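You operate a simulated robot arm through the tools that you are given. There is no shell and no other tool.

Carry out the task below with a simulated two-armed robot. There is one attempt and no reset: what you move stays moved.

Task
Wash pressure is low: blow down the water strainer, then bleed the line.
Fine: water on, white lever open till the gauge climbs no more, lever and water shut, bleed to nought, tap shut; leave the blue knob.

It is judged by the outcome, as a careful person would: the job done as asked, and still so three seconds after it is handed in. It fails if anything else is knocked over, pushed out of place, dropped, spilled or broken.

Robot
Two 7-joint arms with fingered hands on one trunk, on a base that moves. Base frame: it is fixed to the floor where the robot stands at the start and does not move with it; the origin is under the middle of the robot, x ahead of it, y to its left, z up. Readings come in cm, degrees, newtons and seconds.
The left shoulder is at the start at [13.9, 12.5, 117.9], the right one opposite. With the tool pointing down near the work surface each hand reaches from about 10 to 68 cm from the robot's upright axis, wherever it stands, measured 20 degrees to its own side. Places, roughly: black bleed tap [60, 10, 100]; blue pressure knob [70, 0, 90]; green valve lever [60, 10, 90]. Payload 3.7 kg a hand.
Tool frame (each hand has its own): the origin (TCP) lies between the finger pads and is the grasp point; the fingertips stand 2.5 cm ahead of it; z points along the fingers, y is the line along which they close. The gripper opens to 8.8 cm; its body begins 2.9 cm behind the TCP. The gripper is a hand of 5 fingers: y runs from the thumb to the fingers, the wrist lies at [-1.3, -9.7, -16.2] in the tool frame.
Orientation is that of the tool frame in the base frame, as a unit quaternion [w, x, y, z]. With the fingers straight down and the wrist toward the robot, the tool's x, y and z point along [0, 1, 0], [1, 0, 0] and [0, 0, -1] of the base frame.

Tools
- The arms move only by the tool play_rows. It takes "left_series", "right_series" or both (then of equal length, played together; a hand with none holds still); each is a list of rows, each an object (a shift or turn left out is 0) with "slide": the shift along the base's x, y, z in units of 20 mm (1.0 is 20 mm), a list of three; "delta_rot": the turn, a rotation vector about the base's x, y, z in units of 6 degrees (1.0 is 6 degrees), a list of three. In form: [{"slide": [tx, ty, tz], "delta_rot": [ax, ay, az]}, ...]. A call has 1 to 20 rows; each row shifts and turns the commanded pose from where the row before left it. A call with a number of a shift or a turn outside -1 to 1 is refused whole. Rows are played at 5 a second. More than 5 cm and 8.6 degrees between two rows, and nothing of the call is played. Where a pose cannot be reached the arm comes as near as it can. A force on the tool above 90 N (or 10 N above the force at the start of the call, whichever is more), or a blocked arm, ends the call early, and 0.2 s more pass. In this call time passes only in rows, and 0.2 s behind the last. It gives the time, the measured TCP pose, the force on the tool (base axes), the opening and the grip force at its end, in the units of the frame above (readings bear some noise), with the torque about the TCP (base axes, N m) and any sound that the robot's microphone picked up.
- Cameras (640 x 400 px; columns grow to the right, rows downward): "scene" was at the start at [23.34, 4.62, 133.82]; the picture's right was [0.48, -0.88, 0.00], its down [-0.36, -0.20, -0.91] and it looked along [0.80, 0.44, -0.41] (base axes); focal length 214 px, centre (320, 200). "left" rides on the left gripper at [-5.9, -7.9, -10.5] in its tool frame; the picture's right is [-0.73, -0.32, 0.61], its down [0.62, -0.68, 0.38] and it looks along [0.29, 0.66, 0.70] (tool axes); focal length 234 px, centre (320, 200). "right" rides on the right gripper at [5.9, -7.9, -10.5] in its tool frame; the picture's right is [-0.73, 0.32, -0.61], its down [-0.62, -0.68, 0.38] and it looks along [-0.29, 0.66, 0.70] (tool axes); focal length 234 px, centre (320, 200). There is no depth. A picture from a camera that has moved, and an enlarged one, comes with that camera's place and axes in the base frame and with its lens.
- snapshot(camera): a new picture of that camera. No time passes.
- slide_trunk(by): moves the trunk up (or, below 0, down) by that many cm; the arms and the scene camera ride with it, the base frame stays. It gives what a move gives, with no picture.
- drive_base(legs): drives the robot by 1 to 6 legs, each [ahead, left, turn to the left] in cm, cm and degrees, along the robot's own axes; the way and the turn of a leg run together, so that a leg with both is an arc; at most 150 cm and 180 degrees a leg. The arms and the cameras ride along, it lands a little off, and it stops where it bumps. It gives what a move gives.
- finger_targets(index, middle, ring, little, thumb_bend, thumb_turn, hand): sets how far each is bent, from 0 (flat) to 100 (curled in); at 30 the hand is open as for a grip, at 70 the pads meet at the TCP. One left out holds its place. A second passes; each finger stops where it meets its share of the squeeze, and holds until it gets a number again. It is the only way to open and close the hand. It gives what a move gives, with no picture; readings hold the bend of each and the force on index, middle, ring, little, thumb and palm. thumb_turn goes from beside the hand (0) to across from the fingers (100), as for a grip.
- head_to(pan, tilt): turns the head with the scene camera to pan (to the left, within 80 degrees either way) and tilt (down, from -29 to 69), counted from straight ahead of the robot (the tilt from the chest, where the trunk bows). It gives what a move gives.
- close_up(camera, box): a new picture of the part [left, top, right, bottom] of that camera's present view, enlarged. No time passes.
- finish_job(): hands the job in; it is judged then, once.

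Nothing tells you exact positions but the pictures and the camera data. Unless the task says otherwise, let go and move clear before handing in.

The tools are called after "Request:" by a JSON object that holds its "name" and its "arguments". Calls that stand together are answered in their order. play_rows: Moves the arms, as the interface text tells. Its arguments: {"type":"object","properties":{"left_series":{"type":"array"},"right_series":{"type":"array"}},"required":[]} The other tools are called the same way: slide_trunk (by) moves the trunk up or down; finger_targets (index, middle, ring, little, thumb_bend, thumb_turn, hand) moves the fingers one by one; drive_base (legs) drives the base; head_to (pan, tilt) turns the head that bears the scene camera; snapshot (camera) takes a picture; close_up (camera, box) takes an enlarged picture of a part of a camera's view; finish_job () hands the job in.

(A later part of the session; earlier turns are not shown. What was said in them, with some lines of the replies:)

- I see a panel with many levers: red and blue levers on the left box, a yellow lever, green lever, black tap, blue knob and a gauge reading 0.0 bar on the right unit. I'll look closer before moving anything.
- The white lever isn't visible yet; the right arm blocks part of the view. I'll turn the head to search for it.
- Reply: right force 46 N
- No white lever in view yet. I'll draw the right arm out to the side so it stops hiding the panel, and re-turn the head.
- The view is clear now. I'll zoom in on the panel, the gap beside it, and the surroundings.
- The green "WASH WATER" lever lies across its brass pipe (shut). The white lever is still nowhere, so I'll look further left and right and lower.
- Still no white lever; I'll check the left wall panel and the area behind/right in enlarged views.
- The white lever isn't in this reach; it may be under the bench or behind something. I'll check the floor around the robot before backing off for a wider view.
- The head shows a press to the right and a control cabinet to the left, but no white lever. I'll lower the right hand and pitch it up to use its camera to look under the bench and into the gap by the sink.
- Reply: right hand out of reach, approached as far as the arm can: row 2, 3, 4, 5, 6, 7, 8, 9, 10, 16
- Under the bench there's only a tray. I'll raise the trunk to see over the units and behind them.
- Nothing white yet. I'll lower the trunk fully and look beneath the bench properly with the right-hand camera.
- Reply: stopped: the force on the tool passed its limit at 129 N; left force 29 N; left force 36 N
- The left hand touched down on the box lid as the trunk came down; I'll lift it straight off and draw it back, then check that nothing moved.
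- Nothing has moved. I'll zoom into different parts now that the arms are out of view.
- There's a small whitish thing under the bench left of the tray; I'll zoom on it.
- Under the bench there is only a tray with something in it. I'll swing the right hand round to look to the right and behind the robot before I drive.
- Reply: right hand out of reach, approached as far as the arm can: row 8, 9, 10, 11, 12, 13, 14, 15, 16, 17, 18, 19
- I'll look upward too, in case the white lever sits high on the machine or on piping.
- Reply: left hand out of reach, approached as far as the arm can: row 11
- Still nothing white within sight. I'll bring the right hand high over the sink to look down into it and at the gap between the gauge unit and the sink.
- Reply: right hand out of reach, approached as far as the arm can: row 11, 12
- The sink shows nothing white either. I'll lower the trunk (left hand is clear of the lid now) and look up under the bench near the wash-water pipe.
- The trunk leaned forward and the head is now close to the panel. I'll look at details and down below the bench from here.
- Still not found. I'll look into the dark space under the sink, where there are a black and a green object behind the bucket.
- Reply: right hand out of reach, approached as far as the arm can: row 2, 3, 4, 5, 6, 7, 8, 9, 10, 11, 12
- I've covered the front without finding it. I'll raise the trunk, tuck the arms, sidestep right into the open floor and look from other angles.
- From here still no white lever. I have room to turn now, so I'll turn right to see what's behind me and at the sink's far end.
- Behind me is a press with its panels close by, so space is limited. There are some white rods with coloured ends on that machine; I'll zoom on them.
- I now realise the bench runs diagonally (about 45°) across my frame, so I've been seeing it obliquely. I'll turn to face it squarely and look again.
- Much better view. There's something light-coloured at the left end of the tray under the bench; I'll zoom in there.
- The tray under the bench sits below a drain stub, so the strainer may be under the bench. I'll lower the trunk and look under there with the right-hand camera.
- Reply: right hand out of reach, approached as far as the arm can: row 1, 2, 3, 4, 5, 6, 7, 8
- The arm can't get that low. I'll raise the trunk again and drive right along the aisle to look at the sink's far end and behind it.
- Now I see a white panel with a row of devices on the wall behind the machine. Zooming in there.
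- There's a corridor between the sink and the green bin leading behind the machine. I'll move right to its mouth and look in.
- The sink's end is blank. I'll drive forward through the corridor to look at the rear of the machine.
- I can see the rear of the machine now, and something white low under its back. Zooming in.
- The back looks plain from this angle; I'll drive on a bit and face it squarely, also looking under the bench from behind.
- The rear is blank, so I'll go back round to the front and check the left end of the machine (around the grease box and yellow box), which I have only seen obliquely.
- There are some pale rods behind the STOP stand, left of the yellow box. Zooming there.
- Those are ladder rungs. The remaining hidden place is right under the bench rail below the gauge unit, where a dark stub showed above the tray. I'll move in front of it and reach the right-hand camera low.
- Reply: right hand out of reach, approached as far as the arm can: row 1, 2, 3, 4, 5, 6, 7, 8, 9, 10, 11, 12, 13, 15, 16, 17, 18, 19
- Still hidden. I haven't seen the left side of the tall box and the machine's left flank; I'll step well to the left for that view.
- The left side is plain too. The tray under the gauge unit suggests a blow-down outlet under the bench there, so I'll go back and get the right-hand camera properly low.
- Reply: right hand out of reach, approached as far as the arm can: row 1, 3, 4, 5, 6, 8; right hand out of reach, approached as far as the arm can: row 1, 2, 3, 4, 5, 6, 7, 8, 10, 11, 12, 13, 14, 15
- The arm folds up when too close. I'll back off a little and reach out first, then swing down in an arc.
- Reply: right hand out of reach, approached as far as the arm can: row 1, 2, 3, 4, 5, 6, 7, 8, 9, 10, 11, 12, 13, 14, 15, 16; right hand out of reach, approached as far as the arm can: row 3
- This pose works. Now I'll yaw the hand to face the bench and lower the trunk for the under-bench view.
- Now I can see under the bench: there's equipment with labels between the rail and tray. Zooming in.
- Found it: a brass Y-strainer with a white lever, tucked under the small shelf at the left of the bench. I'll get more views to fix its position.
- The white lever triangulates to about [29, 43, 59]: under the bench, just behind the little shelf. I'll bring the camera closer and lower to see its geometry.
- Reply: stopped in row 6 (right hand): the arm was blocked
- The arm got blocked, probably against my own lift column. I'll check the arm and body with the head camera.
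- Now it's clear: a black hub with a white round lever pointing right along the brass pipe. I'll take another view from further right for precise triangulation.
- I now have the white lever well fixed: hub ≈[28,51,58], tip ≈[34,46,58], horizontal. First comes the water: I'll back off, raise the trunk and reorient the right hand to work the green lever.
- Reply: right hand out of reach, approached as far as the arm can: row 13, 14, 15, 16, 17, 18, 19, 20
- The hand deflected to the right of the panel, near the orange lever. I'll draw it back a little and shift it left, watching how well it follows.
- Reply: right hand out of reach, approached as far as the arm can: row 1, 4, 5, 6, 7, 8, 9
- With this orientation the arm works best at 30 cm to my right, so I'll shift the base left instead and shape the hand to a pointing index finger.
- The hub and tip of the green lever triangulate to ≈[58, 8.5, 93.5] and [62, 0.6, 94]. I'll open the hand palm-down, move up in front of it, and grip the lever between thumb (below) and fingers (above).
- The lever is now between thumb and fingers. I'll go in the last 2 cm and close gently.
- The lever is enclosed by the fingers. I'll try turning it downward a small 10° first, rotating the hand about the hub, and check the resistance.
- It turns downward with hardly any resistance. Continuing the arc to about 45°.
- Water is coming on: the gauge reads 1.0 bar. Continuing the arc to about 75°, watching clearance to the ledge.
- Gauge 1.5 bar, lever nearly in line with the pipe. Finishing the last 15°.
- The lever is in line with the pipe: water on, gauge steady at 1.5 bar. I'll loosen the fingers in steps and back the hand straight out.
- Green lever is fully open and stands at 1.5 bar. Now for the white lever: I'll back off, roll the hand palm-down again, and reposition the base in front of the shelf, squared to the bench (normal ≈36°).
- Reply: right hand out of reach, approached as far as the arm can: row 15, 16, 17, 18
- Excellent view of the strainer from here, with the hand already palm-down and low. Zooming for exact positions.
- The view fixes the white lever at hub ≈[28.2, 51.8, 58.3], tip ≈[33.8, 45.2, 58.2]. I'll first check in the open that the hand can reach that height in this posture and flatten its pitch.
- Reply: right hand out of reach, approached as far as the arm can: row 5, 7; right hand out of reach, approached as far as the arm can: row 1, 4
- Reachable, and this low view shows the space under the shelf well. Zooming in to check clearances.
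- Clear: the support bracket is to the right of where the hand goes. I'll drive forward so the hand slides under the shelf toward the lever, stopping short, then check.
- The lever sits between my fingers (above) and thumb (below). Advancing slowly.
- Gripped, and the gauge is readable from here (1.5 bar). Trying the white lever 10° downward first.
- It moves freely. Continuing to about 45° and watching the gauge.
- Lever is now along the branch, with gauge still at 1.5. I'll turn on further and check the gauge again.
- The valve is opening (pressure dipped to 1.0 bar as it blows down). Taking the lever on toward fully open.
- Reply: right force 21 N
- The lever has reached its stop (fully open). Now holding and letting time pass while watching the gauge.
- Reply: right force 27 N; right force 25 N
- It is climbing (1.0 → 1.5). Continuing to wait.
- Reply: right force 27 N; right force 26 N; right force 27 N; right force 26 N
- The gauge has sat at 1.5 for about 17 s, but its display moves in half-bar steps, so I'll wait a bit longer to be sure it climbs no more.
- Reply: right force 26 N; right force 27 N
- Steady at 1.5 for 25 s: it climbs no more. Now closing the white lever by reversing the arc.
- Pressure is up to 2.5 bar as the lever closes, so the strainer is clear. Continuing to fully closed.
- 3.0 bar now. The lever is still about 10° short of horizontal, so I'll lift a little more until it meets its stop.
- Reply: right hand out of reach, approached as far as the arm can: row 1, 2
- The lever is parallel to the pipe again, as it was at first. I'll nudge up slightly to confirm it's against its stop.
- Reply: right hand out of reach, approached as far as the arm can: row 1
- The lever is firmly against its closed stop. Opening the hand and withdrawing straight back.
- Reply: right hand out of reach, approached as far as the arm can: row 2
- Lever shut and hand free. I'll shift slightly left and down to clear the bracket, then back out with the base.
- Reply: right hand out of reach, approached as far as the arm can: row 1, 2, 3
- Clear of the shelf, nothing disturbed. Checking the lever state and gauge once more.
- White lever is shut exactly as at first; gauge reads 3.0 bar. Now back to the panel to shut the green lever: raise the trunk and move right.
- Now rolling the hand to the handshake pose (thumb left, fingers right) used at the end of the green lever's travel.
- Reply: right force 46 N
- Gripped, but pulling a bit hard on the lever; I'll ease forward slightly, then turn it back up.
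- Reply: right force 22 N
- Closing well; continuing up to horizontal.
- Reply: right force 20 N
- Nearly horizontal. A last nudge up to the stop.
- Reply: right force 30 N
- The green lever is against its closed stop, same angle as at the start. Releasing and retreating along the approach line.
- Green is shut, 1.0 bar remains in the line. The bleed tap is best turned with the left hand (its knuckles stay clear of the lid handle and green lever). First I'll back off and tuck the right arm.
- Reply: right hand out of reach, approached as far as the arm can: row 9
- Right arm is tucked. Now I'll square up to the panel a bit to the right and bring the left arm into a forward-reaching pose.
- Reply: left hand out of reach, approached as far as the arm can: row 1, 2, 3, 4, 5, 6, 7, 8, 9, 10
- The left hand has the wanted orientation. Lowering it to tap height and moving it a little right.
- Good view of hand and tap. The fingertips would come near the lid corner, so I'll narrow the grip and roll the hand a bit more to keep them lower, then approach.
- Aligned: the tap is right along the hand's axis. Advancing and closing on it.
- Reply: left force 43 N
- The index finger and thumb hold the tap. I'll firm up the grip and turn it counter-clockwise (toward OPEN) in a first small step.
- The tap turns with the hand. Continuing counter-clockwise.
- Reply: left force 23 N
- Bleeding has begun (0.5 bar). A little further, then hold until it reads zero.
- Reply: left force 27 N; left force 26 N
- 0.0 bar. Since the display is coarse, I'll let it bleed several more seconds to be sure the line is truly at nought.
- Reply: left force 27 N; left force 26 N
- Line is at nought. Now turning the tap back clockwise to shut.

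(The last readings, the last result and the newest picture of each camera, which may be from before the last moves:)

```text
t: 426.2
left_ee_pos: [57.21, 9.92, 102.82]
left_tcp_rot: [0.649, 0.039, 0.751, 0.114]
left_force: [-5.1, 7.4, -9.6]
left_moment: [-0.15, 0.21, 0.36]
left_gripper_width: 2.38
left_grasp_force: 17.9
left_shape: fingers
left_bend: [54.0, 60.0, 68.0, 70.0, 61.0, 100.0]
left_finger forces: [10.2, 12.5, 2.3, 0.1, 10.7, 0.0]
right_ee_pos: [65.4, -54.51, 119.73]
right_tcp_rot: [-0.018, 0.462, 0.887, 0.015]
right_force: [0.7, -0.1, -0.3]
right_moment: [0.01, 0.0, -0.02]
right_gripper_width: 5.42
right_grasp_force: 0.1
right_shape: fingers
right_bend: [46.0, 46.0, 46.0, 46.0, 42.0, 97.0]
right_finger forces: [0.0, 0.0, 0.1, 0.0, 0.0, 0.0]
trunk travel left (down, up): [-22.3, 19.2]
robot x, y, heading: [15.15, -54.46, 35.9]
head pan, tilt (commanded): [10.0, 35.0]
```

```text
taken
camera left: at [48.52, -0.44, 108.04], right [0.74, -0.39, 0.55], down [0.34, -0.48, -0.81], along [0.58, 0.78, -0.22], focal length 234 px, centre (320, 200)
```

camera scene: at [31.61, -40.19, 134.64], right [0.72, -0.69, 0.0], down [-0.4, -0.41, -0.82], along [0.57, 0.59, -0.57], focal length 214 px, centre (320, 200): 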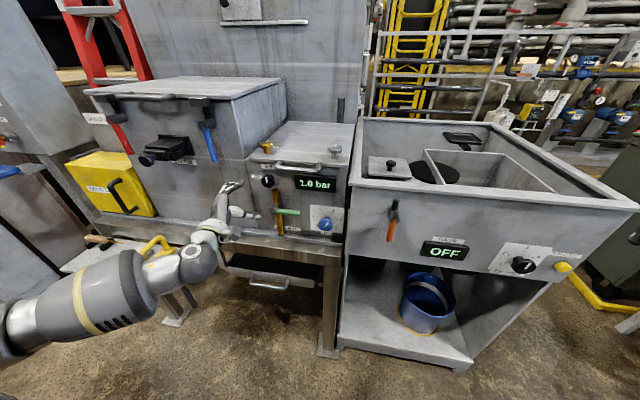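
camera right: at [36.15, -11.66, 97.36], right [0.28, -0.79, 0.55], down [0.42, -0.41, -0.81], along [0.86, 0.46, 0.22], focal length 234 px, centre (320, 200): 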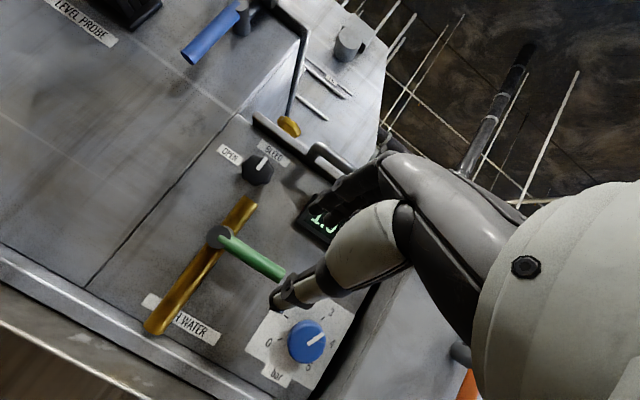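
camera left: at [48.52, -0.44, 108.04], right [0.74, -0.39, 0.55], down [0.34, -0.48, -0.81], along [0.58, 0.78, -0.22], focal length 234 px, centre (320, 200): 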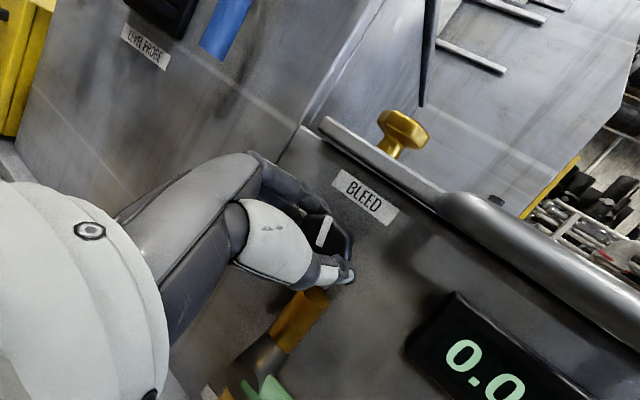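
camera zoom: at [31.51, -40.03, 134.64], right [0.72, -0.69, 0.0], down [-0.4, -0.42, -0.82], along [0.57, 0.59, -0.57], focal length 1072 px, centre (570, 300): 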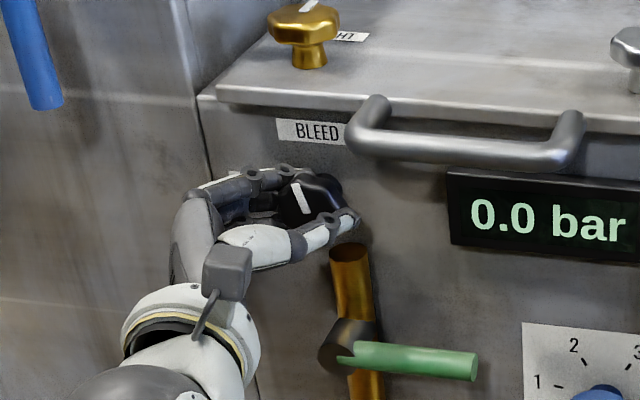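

Request:
{"name": "play_rows", "arguments": {"left_series": [{"delta_rot": [0.674, 0.49, 0]}, {"delta_rot": [0.674, 0.49, 0]}, {"delta_rot": [0.674, 0.49, 0]}]}}

Request:
{"name": "close_up", "arguments": {"camera": "scene", "box": [220, 140, 320, 220]}}

Request:
{"name": "play_rows", "arguments": {"left_series": [{"delta_rot": [0.5, 0.36, 0]}]}}

Request:
{"name": "close_up", "arguments": {"camera": "scene", "box": [240, 150, 300, 200]}}

```text
t: 427.0
left_ee_pos: [57.15, 9.78, 102.96]
left_tcp_rot: [0.581, 0.116, 0.783, 0.19]
left_force: [-1.6, 8.7, -2.6]
left_moment: [-0.01, 0.09, 0.29]
left_gripper_width: 2.38
left_grasp_force: 17.1
left_shape: fingers
left_bend: [54.0, 60.0, 68.0, 70.0, 61.0, 99.0]
left_finger forces: [10.9, 10.2, 2.4, 0.0, 10.4, 0.1]
right_ee_pos: [65.35, -54.41, 119.79]
right_tcp_rot: [-0.017, 0.462, 0.886, 0.015]
right_force: [-0.3, 0.2, -0.3]
right_moment: [0.01, -0.01, 0.04]
right_gripper_width: 5.45
right_grasp_force: 0.1
right_shape: fingers
right_bend: [46.0, 46.0, 46.0, 46.0, 42.0, 97.0]
right_finger forces: [0.0, 0.1, 0.1, 0.1, 0.0, 0.1]
trunk travel left (down, up): [-22.3, 19.2]
robot x, y, heading: [15.04, -54.36, 36.0]
head pan, tilt (commanded): [10.0, 35.0]
```

```text
5.00 times, centred on (270, 180) of scene
camera zoom: at [31.54, -40.07, 134.65], right [0.72, -0.69, 0.0], down [-0.4, -0.42, -0.82], along [0.57, 0.59, -0.57], focal length 1072 px, centre (570, 300)
```

zoom: 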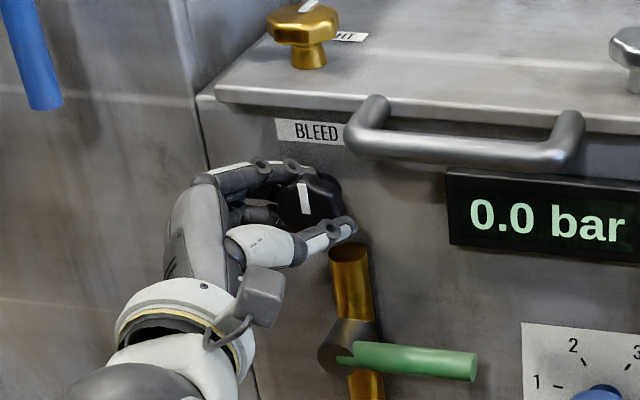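

```text
t: 427.4
left_ee_pos: [57.17, 9.77, 102.88]
left_tcp_rot: [0.563, 0.134, 0.788, 0.21]
left_force: [-0.6, 9.9, 0.3]
left_moment: [-0.05, -0.01, 0.31]
left_gripper_width: 2.34
left_grasp_force: 15.9
left_shape: fingers
left_bend: [54.0, 61.0, 69.0, 70.0, 61.0, 98.0]
left_finger forces: [11.2, 9.1, 0.8, 0.0, 9.8, 0.1]
right_ee_pos: [65.38, -54.54, 119.76]
right_tcp_rot: [-0.019, 0.462, 0.886, 0.015]
right_force: [1.3, -0.2, 0.0]
right_moment: [-0.02, 0.0, -0.01]
right_gripper_width: 5.44
right_grasp_force: 0.0
right_shape: fingers
right_bend: [46.0, 46.0, 46.0, 46.0, 42.0, 97.0]
right_finger forces: [0.0, 0.0, 0.1, 0.1, 0.1, 0.1]
trunk travel left (down, up): [-22.3, 19.2]
robot x, y, heading: [14.7, -54.3, 36.1]
head pan, tilt (commanded): [10.0, 35.0]
```

```text
8.00 times, centred on (270, 175) of scene
camera zoom: at [31.53, -40.1, 134.65], right [0.72, -0.69, 0.0], down [-0.4, -0.42, -0.82], along [0.57, 0.59, -0.57], focal length 1716 px, centre (720, 400)
```

zoom: 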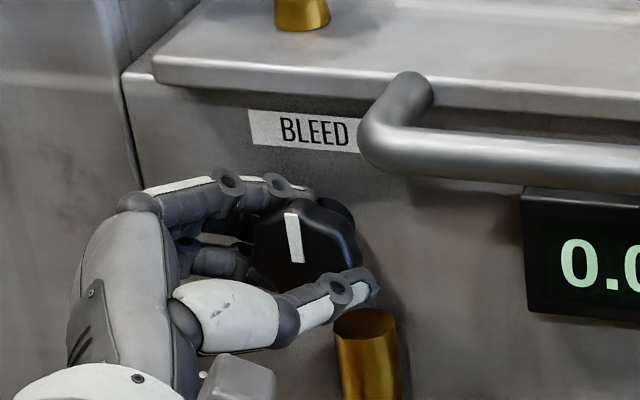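

Request:
{"name": "close_up", "arguments": {"camera": "scene", "box": [220, 140, 320, 220]}}

Request:
{"name": "play_rows", "arguments": {"left_series": [{"delta_rot": [0.5, 0.36, 0]}]}}

Request:
{"name": "close_up", "arguments": {"camera": "scene", "box": [240, 150, 300, 200]}}

```text
5.00 times, centred on (270, 180) of scene
camera zoom: at [31.53, -40.1, 134.65], right [0.72, -0.69, 0.0], down [-0.4, -0.42, -0.82], along [0.57, 0.59, -0.57], focal length 1072 px, centre (570, 300)
```

zoom: 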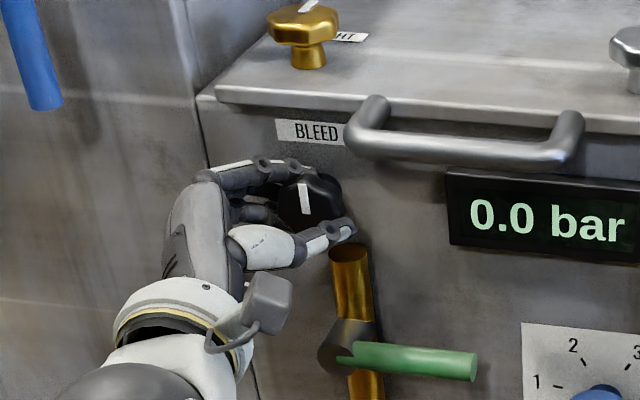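

```text
t: 427.8
left_ee_pos: [57.2, 9.7, 102.72]
left_tcp_rot: [0.544, 0.153, 0.793, 0.227]
left_force: [-1.2, 9.9, 2.5]
left_moment: [-0.06, -0.09, 0.29]
left_gripper_width: 2.34
left_grasp_force: 15.7
left_shape: fingers
left_bend: [54.0, 61.0, 69.0, 70.0, 61.0, 98.0]
left_finger forces: [12.2, 8.7, 1.0, 0.1, 9.5, 0.1]
right_ee_pos: [65.33, -54.57, 119.96]
right_tcp_rot: [-0.019, 0.463, 0.886, 0.014]
right_force: [-0.6, -0.4, 0.0]
right_moment: [0.03, -0.01, -0.02]
right_gripper_width: 5.43
right_grasp_force: 0.1
right_shape: fingers
right_bend: [46.0, 46.0, 46.0, 46.0, 42.0, 97.0]
right_finger forces: [0.0, 0.0, 0.0, 0.0, 0.1, 0.0]
trunk travel left (down, up): [-22.3, 19.2]
robot x, y, heading: [15.17, -54.04, 36.4]
head pan, tilt (commanded): [10.0, 35.0]
```

```text
8.00 times, centred on (270, 175) of scene
camera zoom: at [31.48, -40.11, 134.66], right [0.72, -0.69, 0.0], down [-0.4, -0.42, -0.82], along [0.57, 0.59, -0.57], focal length 1716 px, centre (720, 400)
```

zoom: 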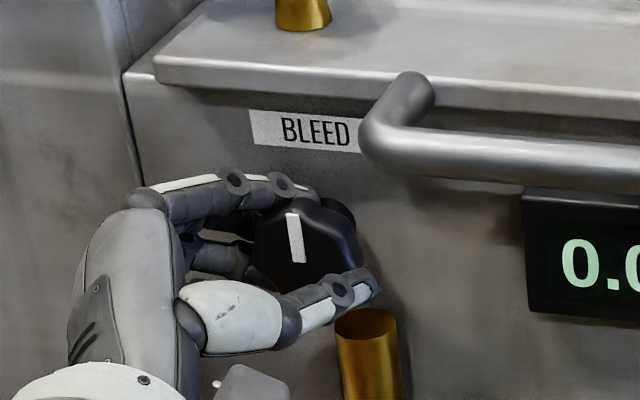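

The mark no longer moves with extra turning: the tap is against its shut stop. Releasing the left hand gently and withdrawing.

Request:
{"name": "finger_targets", "arguments": {"hand": "left", "index": 48, "middle": 48, "ring": 50, "little": 50, "thumb_bend": 44}}

Request:
{"name": "play_rows", "arguments": {"left_series": [{"slide": [-0.35, -0.07, 0.11]}, {"slide": [-0.35, -0.07, 0.11]}]}}

Request:
{"name": "close_up", "arguments": {"camera": "scene", "box": [220, 140, 320, 220]}}

```text
t: 428.8
left_ee_pos: [57.24, 9.49, 102.86]
left_tcp_rot: [0.544, 0.154, 0.793, 0.227]
left_force: [-7.4, -5.8, -0.5]
left_moment: [0.03, -0.03, -0.03]
left_gripper_width: 4.39
left_grasp_force: 8.9
left_shape: fingers
left_bend: [53.0, 51.0, 50.0, 50.0, 44.0, 97.0]
left_finger forces: [13.5, 2.9, 0.1, 0.1, 0.0, 0.0]
right_ee_pos: [65.32, -54.69, 119.88]
right_tcp_rot: [-0.018, 0.463, 0.886, 0.016]
right_force: [0.5, 0.1, -0.6]
right_moment: [0.03, -0.02, -0.01]
right_gripper_width: 5.47
right_grasp_force: 0.0
right_shape: fingers
right_bend: [46.0, 46.0, 46.0, 46.0, 42.0, 97.0]
right_finger forces: [0.0, 0.0, 0.0, 0.1, 0.1, 0.0]
trunk travel left (down, up): [-22.3, 19.2]
robot x, y, heading: [15.14, -54.45, 36.4]
head pan, tilt (commanded): [10.0, 35.0]
```

```text
t: 429.4
left_ee_pos: [55.88, 9.46, 103.16]
left_tcp_rot: [0.543, 0.153, 0.794, 0.226]
left_force: [0.4, 0.2, -1.3]
left_moment: [0.01, -0.01, -0.02]
left_gripper_width: 5.01
left_grasp_force: 0.0
left_shape: fingers
left_bend: [48.0, 48.0, 50.0, 50.0, 44.0, 97.0]
left_finger forces: [0.0, 0.0, 0.1, 0.1, 0.1, 0.0]
right_ee_pos: [65.4, -54.57, 119.8]
right_tcp_rot: [-0.019, 0.462, 0.886, 0.015]
right_force: [-0.2, 0.6, -0.3]
right_moment: [-0.02, 0.01, 0.04]
right_gripper_width: 5.44
right_grasp_force: 0.0
right_shape: fingers
right_bend: [46.0, 46.0, 46.0, 46.0, 42.0, 97.0]
right_finger forces: [0.0, 0.1, 0.0, 0.0, 0.0, 0.0]
trunk travel left (down, up): [-22.3, 19.2]
robot x, y, heading: [15.44, -54.13, 36.4]
head pan, tilt (commanded): [10.0, 35.0]
```

```text
5.00 times, centred on (270, 180) of scene
camera zoom: at [31.53, -40.23, 134.66], right [0.72, -0.69, 0.0], down [-0.4, -0.41, -0.82], along [0.57, 0.59, -0.57], focal length 1072 px, centre (570, 300)
```

zoom: 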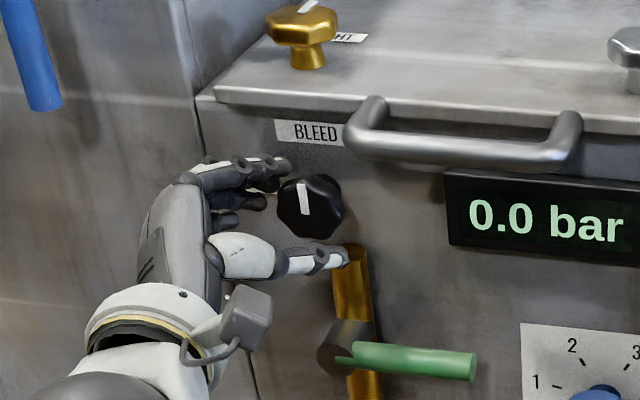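

Tap free with its mark as originally. Backing off along the hand axis, then with the base.

Request:
{"name": "play_rows", "arguments": {"left_series": [{"slide": [-0.7, -0.14, 0.22]}, {"slide": [-0.7, -0.14, 0.22]}, {"slide": [-0.7, -0.14, 0.22]}, {"slide": [-0.7, -0.14, 0.22]}]}}

Request:
{"name": "drive_base", "arguments": {"legs": [[-22, 0, 0]]}}

Request:
{"name": "head_to", "arguments": {"pan": 10, "tilt": 30}}

Request:
{"name": "snapshot", "arguments": {"camera": "scene"}}

Request:
{"name": "close_up", "arguments": {"camera": "scene", "box": [240, 90, 400, 220]}}

```text
t: 430.4
left_ee_pos: [50.18, 8.33, 105.0]
left_tcp_rot: [0.544, 0.154, 0.793, 0.226]
left_force: [-0.3, 0.1, 1.0]
left_moment: [0.03, -0.02, 0.01]
left_gripper_width: 4.99
left_grasp_force: 0.1
left_shape: fingers
left_bend: [48.0, 48.0, 50.0, 50.0, 44.0, 97.0]
left_finger forces: [0.0, 0.0, 0.1, 0.1, 0.0, 0.0]
right_ee_pos: [65.4, -54.6, 119.79]
right_tcp_rot: [-0.019, 0.462, 0.886, 0.014]
right_force: [0.4, 0.0, -0.2]
right_moment: [-0.05, -0.03, 0.02]
right_gripper_width: 5.44
right_grasp_force: 0.0
right_shape: fingers
right_bend: [46.0, 46.0, 46.0, 46.0, 42.0, 97.0]
right_finger forces: [0.0, 0.0, 0.1, 0.0, 0.0, 0.0]
trunk travel left (down, up): [-22.3, 19.2]
robot x, y, heading: [15.01, -54.29, 36.1]
head pan, tilt (commanded): [10.0, 35.0]
```

```text
t: 432.1
left_ee_pos: [32.61, -4.7, 104.96]
left_tcp_rot: [0.544, 0.154, 0.793, 0.226]
left_force: [0.1, 0.1, -0.1]
left_moment: [0.03, 0.02, 0.0]
left_gripper_width: 4.98
left_grasp_force: 0.0
left_shape: fingers
left_bend: [48.0, 48.0, 50.0, 50.0, 44.0, 97.0]
left_finger forces: [0.0, 0.1, 0.0, 0.0, 0.0, 0.0]
right_ee_pos: [47.73, -67.56, 119.8]
right_tcp_rot: [-0.018, 0.463, 0.886, 0.015]
right_force: [0.3, -0.6, 1.4]
right_moment: [-0.01, 0.0, 0.0]
right_gripper_width: 5.45
right_grasp_force: 0.1
right_shape: fingers
right_bend: [46.0, 46.0, 46.0, 46.0, 42.0, 97.0]
right_finger forces: [0.1, 0.0, 0.0, 0.0, 0.0, 0.0]
trunk travel left (down, up): [-22.3, 19.2]
robot x, y, heading: [-2.4, -67.56, 35.9]
head pan, tilt (commanded): [10.0, 35.0]
```

```text
t: 432.7
left_ee_pos: [32.88, -4.75, 104.95]
left_tcp_rot: [0.544, 0.154, 0.793, 0.225]
left_force: [-0.6, 0.1, -1.3]
left_moment: [0.01, 0.01, 0.0]
left_gripper_width: 4.99
left_grasp_force: 0.0
left_shape: fingers
left_bend: [48.0, 48.0, 50.0, 50.0, 44.0, 97.0]
left_finger forces: [0.0, 0.0, 0.0, 0.0, 0.0, 0.1]
right_ee_pos: [47.81, -67.64, 119.8]
right_tcp_rot: [-0.018, 0.463, 0.886, 0.015]
right_force: [0.1, 1.2, 0.6]
right_moment: [-0.02, -0.02, -0.01]
right_gripper_width: 5.45
right_grasp_force: 0.0
right_shape: fingers
right_bend: [46.0, 46.0, 46.0, 46.0, 42.0, 97.0]
right_finger forces: [0.0, 0.0, 0.0, 0.0, 0.1, 0.1]
trunk travel left (down, up): [-22.3, 19.2]
robot x, y, heading: [-2.62, -67.22, 35.8]
head pan, tilt (commanded): [10.0, 30.0]
```

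```text
taken
camera scene: at [14.18, -52.93, 135.43], right [0.72, -0.69, 0.0], down [-0.35, -0.36, -0.87], along [0.6, 0.62, -0.5], focal length 214 px, centre (320, 200)
```

scene: 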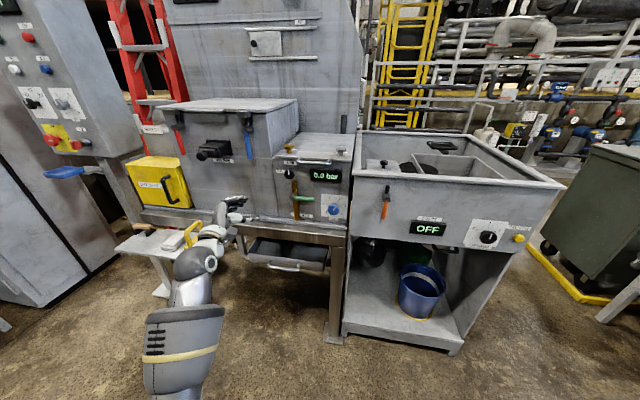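

```text
3.08 times, centred on (320, 155) of scene
camera zoom: at [14.18, -52.93, 135.43], right [0.72, -0.69, 0.0], down [-0.35, -0.36, -0.87], along [0.6, 0.62, -0.5], focal length 660 px, centre (320, 338)
```

zoom: 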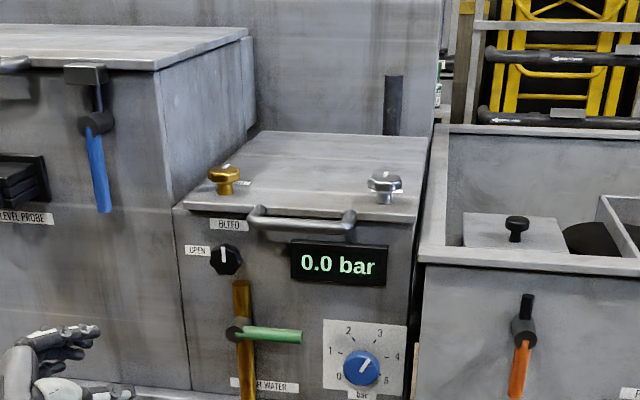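

Everything reads as it should: gauge 0.0, tap mark up, green lever across the pipe, blue knob untouched. I'll check the shelf items and the white lever one last time.

Request:
{"name": "drive_base", "arguments": {"legs": [[-6, 0, 0]]}}

Request:
{"name": "head_to", "arguments": {"pan": 35, "tilt": 30}}

Request:
{"name": "snapshot", "arguments": {"camera": "scene"}}

Request:
{"name": "snapshot", "arguments": {"camera": "left"}}

Request:
{"name": "close_up", "arguments": {"camera": "scene", "box": [160, 160, 400, 340]}}

```text
t: 433.7
left_ee_pos: [27.9, -8.15, 104.97]
left_tcp_rot: [0.544, 0.154, 0.793, 0.226]
left_force: [-0.2, 0.3, -0.9]
left_moment: [-0.05, 0.02, 0.0]
left_gripper_width: 4.99
left_grasp_force: 0.0
left_shape: fingers
left_bend: [48.0, 48.0, 50.0, 50.0, 44.0, 97.0]
left_finger forces: [0.0, 0.1, 0.0, 0.1, 0.0, 0.0]
right_ee_pos: [42.94, -71.12, 119.82]
right_tcp_rot: [-0.019, 0.463, 0.886, 0.016]
right_force: [-0.7, -0.2, -0.3]
right_moment: [0.02, -0.02, 0.01]
right_gripper_width: 5.44
right_grasp_force: 0.1
right_shape: fingers
right_bend: [46.0, 46.0, 46.0, 46.0, 42.0, 97.0]
right_finger forces: [0.0, 0.0, 0.0, 0.0, 0.1, 0.0]
trunk travel left (down, up): [-22.3, 19.2]
robot x, y, heading: [-7.2, -70.6, 36.3]
head pan, tilt (commanded): [10.0, 30.0]
```

```text
t: 434.6
left_ee_pos: [27.98, -8.21, 105.0]
left_tcp_rot: [0.544, 0.154, 0.793, 0.226]
left_force: [-0.7, 0.5, 0.8]
left_moment: [0.0, -0.04, 0.01]
left_gripper_width: 5.0
left_grasp_force: 0.1
left_shape: fingers
left_bend: [48.0, 48.0, 50.0, 50.0, 44.0, 97.0]
left_finger forces: [0.0, 0.0, 0.0, 0.0, 0.0, 0.1]
right_ee_pos: [43.03, -71.02, 119.78]
right_tcp_rot: [-0.019, 0.463, 0.886, 0.015]
right_force: [0.1, 1.1, 0.3]
right_moment: [-0.01, 0.01, -0.01]
right_gripper_width: 5.45
right_grasp_force: 0.0
right_shape: fingers
right_bend: [46.0, 46.0, 46.0, 46.0, 42.0, 97.0]
right_finger forces: [0.0, 0.1, 0.0, 0.0, 0.0, 0.0]
trunk travel left (down, up): [-22.3, 19.2]
robot x, y, heading: [-7.35, -70.53, 36.0]
head pan, tilt (commanded): [35.0, 30.0]
```

```text
taken
camera scene: at [6.04, -54.4, 135.43], right [0.95, -0.32, 0.0], down [-0.16, -0.47, -0.87], along [0.28, 0.82, -0.5], focal length 214 px, centre (320, 200)
```

scene: 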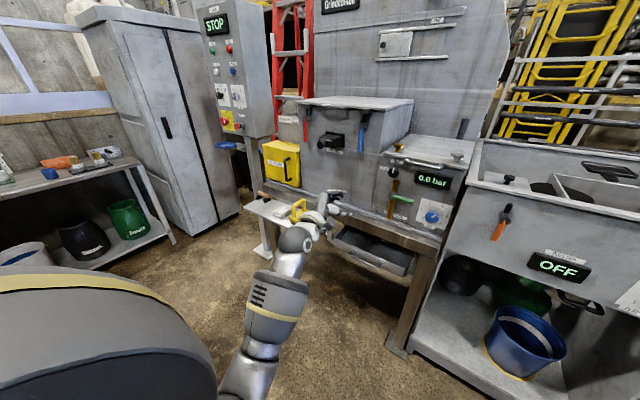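

```text
taken
camera left: at [20.33, -19.87, 108.54], right [0.83, -0.52, 0.22], down [0.13, -0.2, -0.97], along [0.54, 0.83, -0.1], focal length 234 px, centre (320, 200)
```

left: 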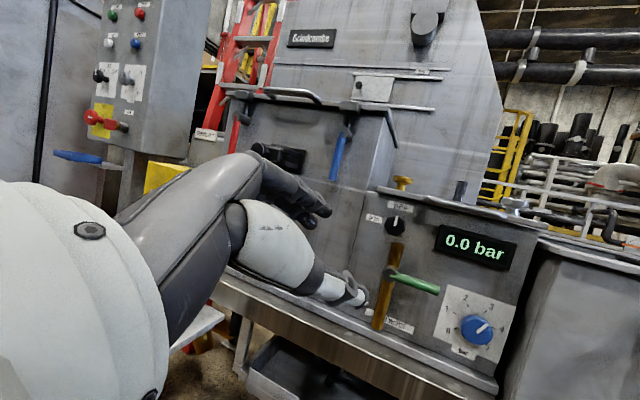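

```text
2.22 times, centred on (280, 250) of scene
camera zoom: at [6.04, -54.4, 135.43], right [0.95, -0.32, 0.0], down [-0.16, -0.47, -0.87], along [0.28, 0.82, -0.5], focal length 477 px, centre (409, 89)
```

zoom: 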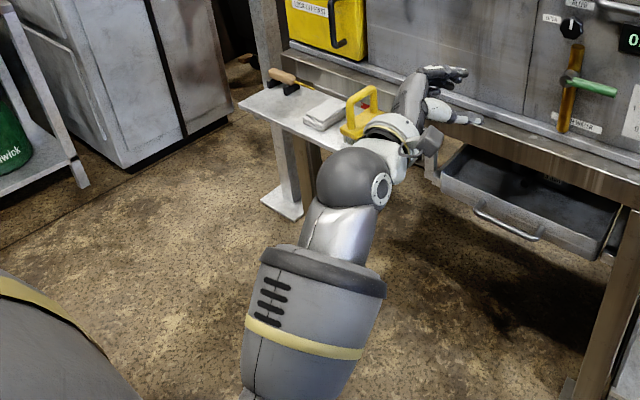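

All is as asked: water shut, white lever shut, line bled to 0.0 and holding, tap shut, blue knob untouched, the shelf items undisturbed, and both hands clear. Handing in.

Request:
{"name": "finish_job", "arguments": {}}

```text
The job is handed in.
```

The strainer is blown down and the wash line is bled. The gauge reads 0.0 bar, and both valves and the bleed tap are shut.

- **Water on:** opening the green lever brought the gauge to 1.5 bar.
- **Blow-down:** the white lever is on the brass strainer tucked under the small shelf at the left of the bench. With it open, the pressure dipped to 1.0 bar and climbed back to 1.5. It sat there for about 25 seconds, so I took that as no longer climbing; the display showed only half-bar values.
- **Result:** with the white lever shut and the water still on, the gauge rose to 3.0 bar, so the low pressure is cured. I then shut the water.
- **Bleed:** the tap went to OPEN until the gauge read 0.0 and stayed there for about ten seconds. I then turned it back to its stop, with the mark upright as before.

I did not touch the blue knob.

Early on, while I was looking for the white lever, my left hand came down on the lid of the tall box with about 129 N. I lifted it straight off, and nothing looked moved or marked afterwards.
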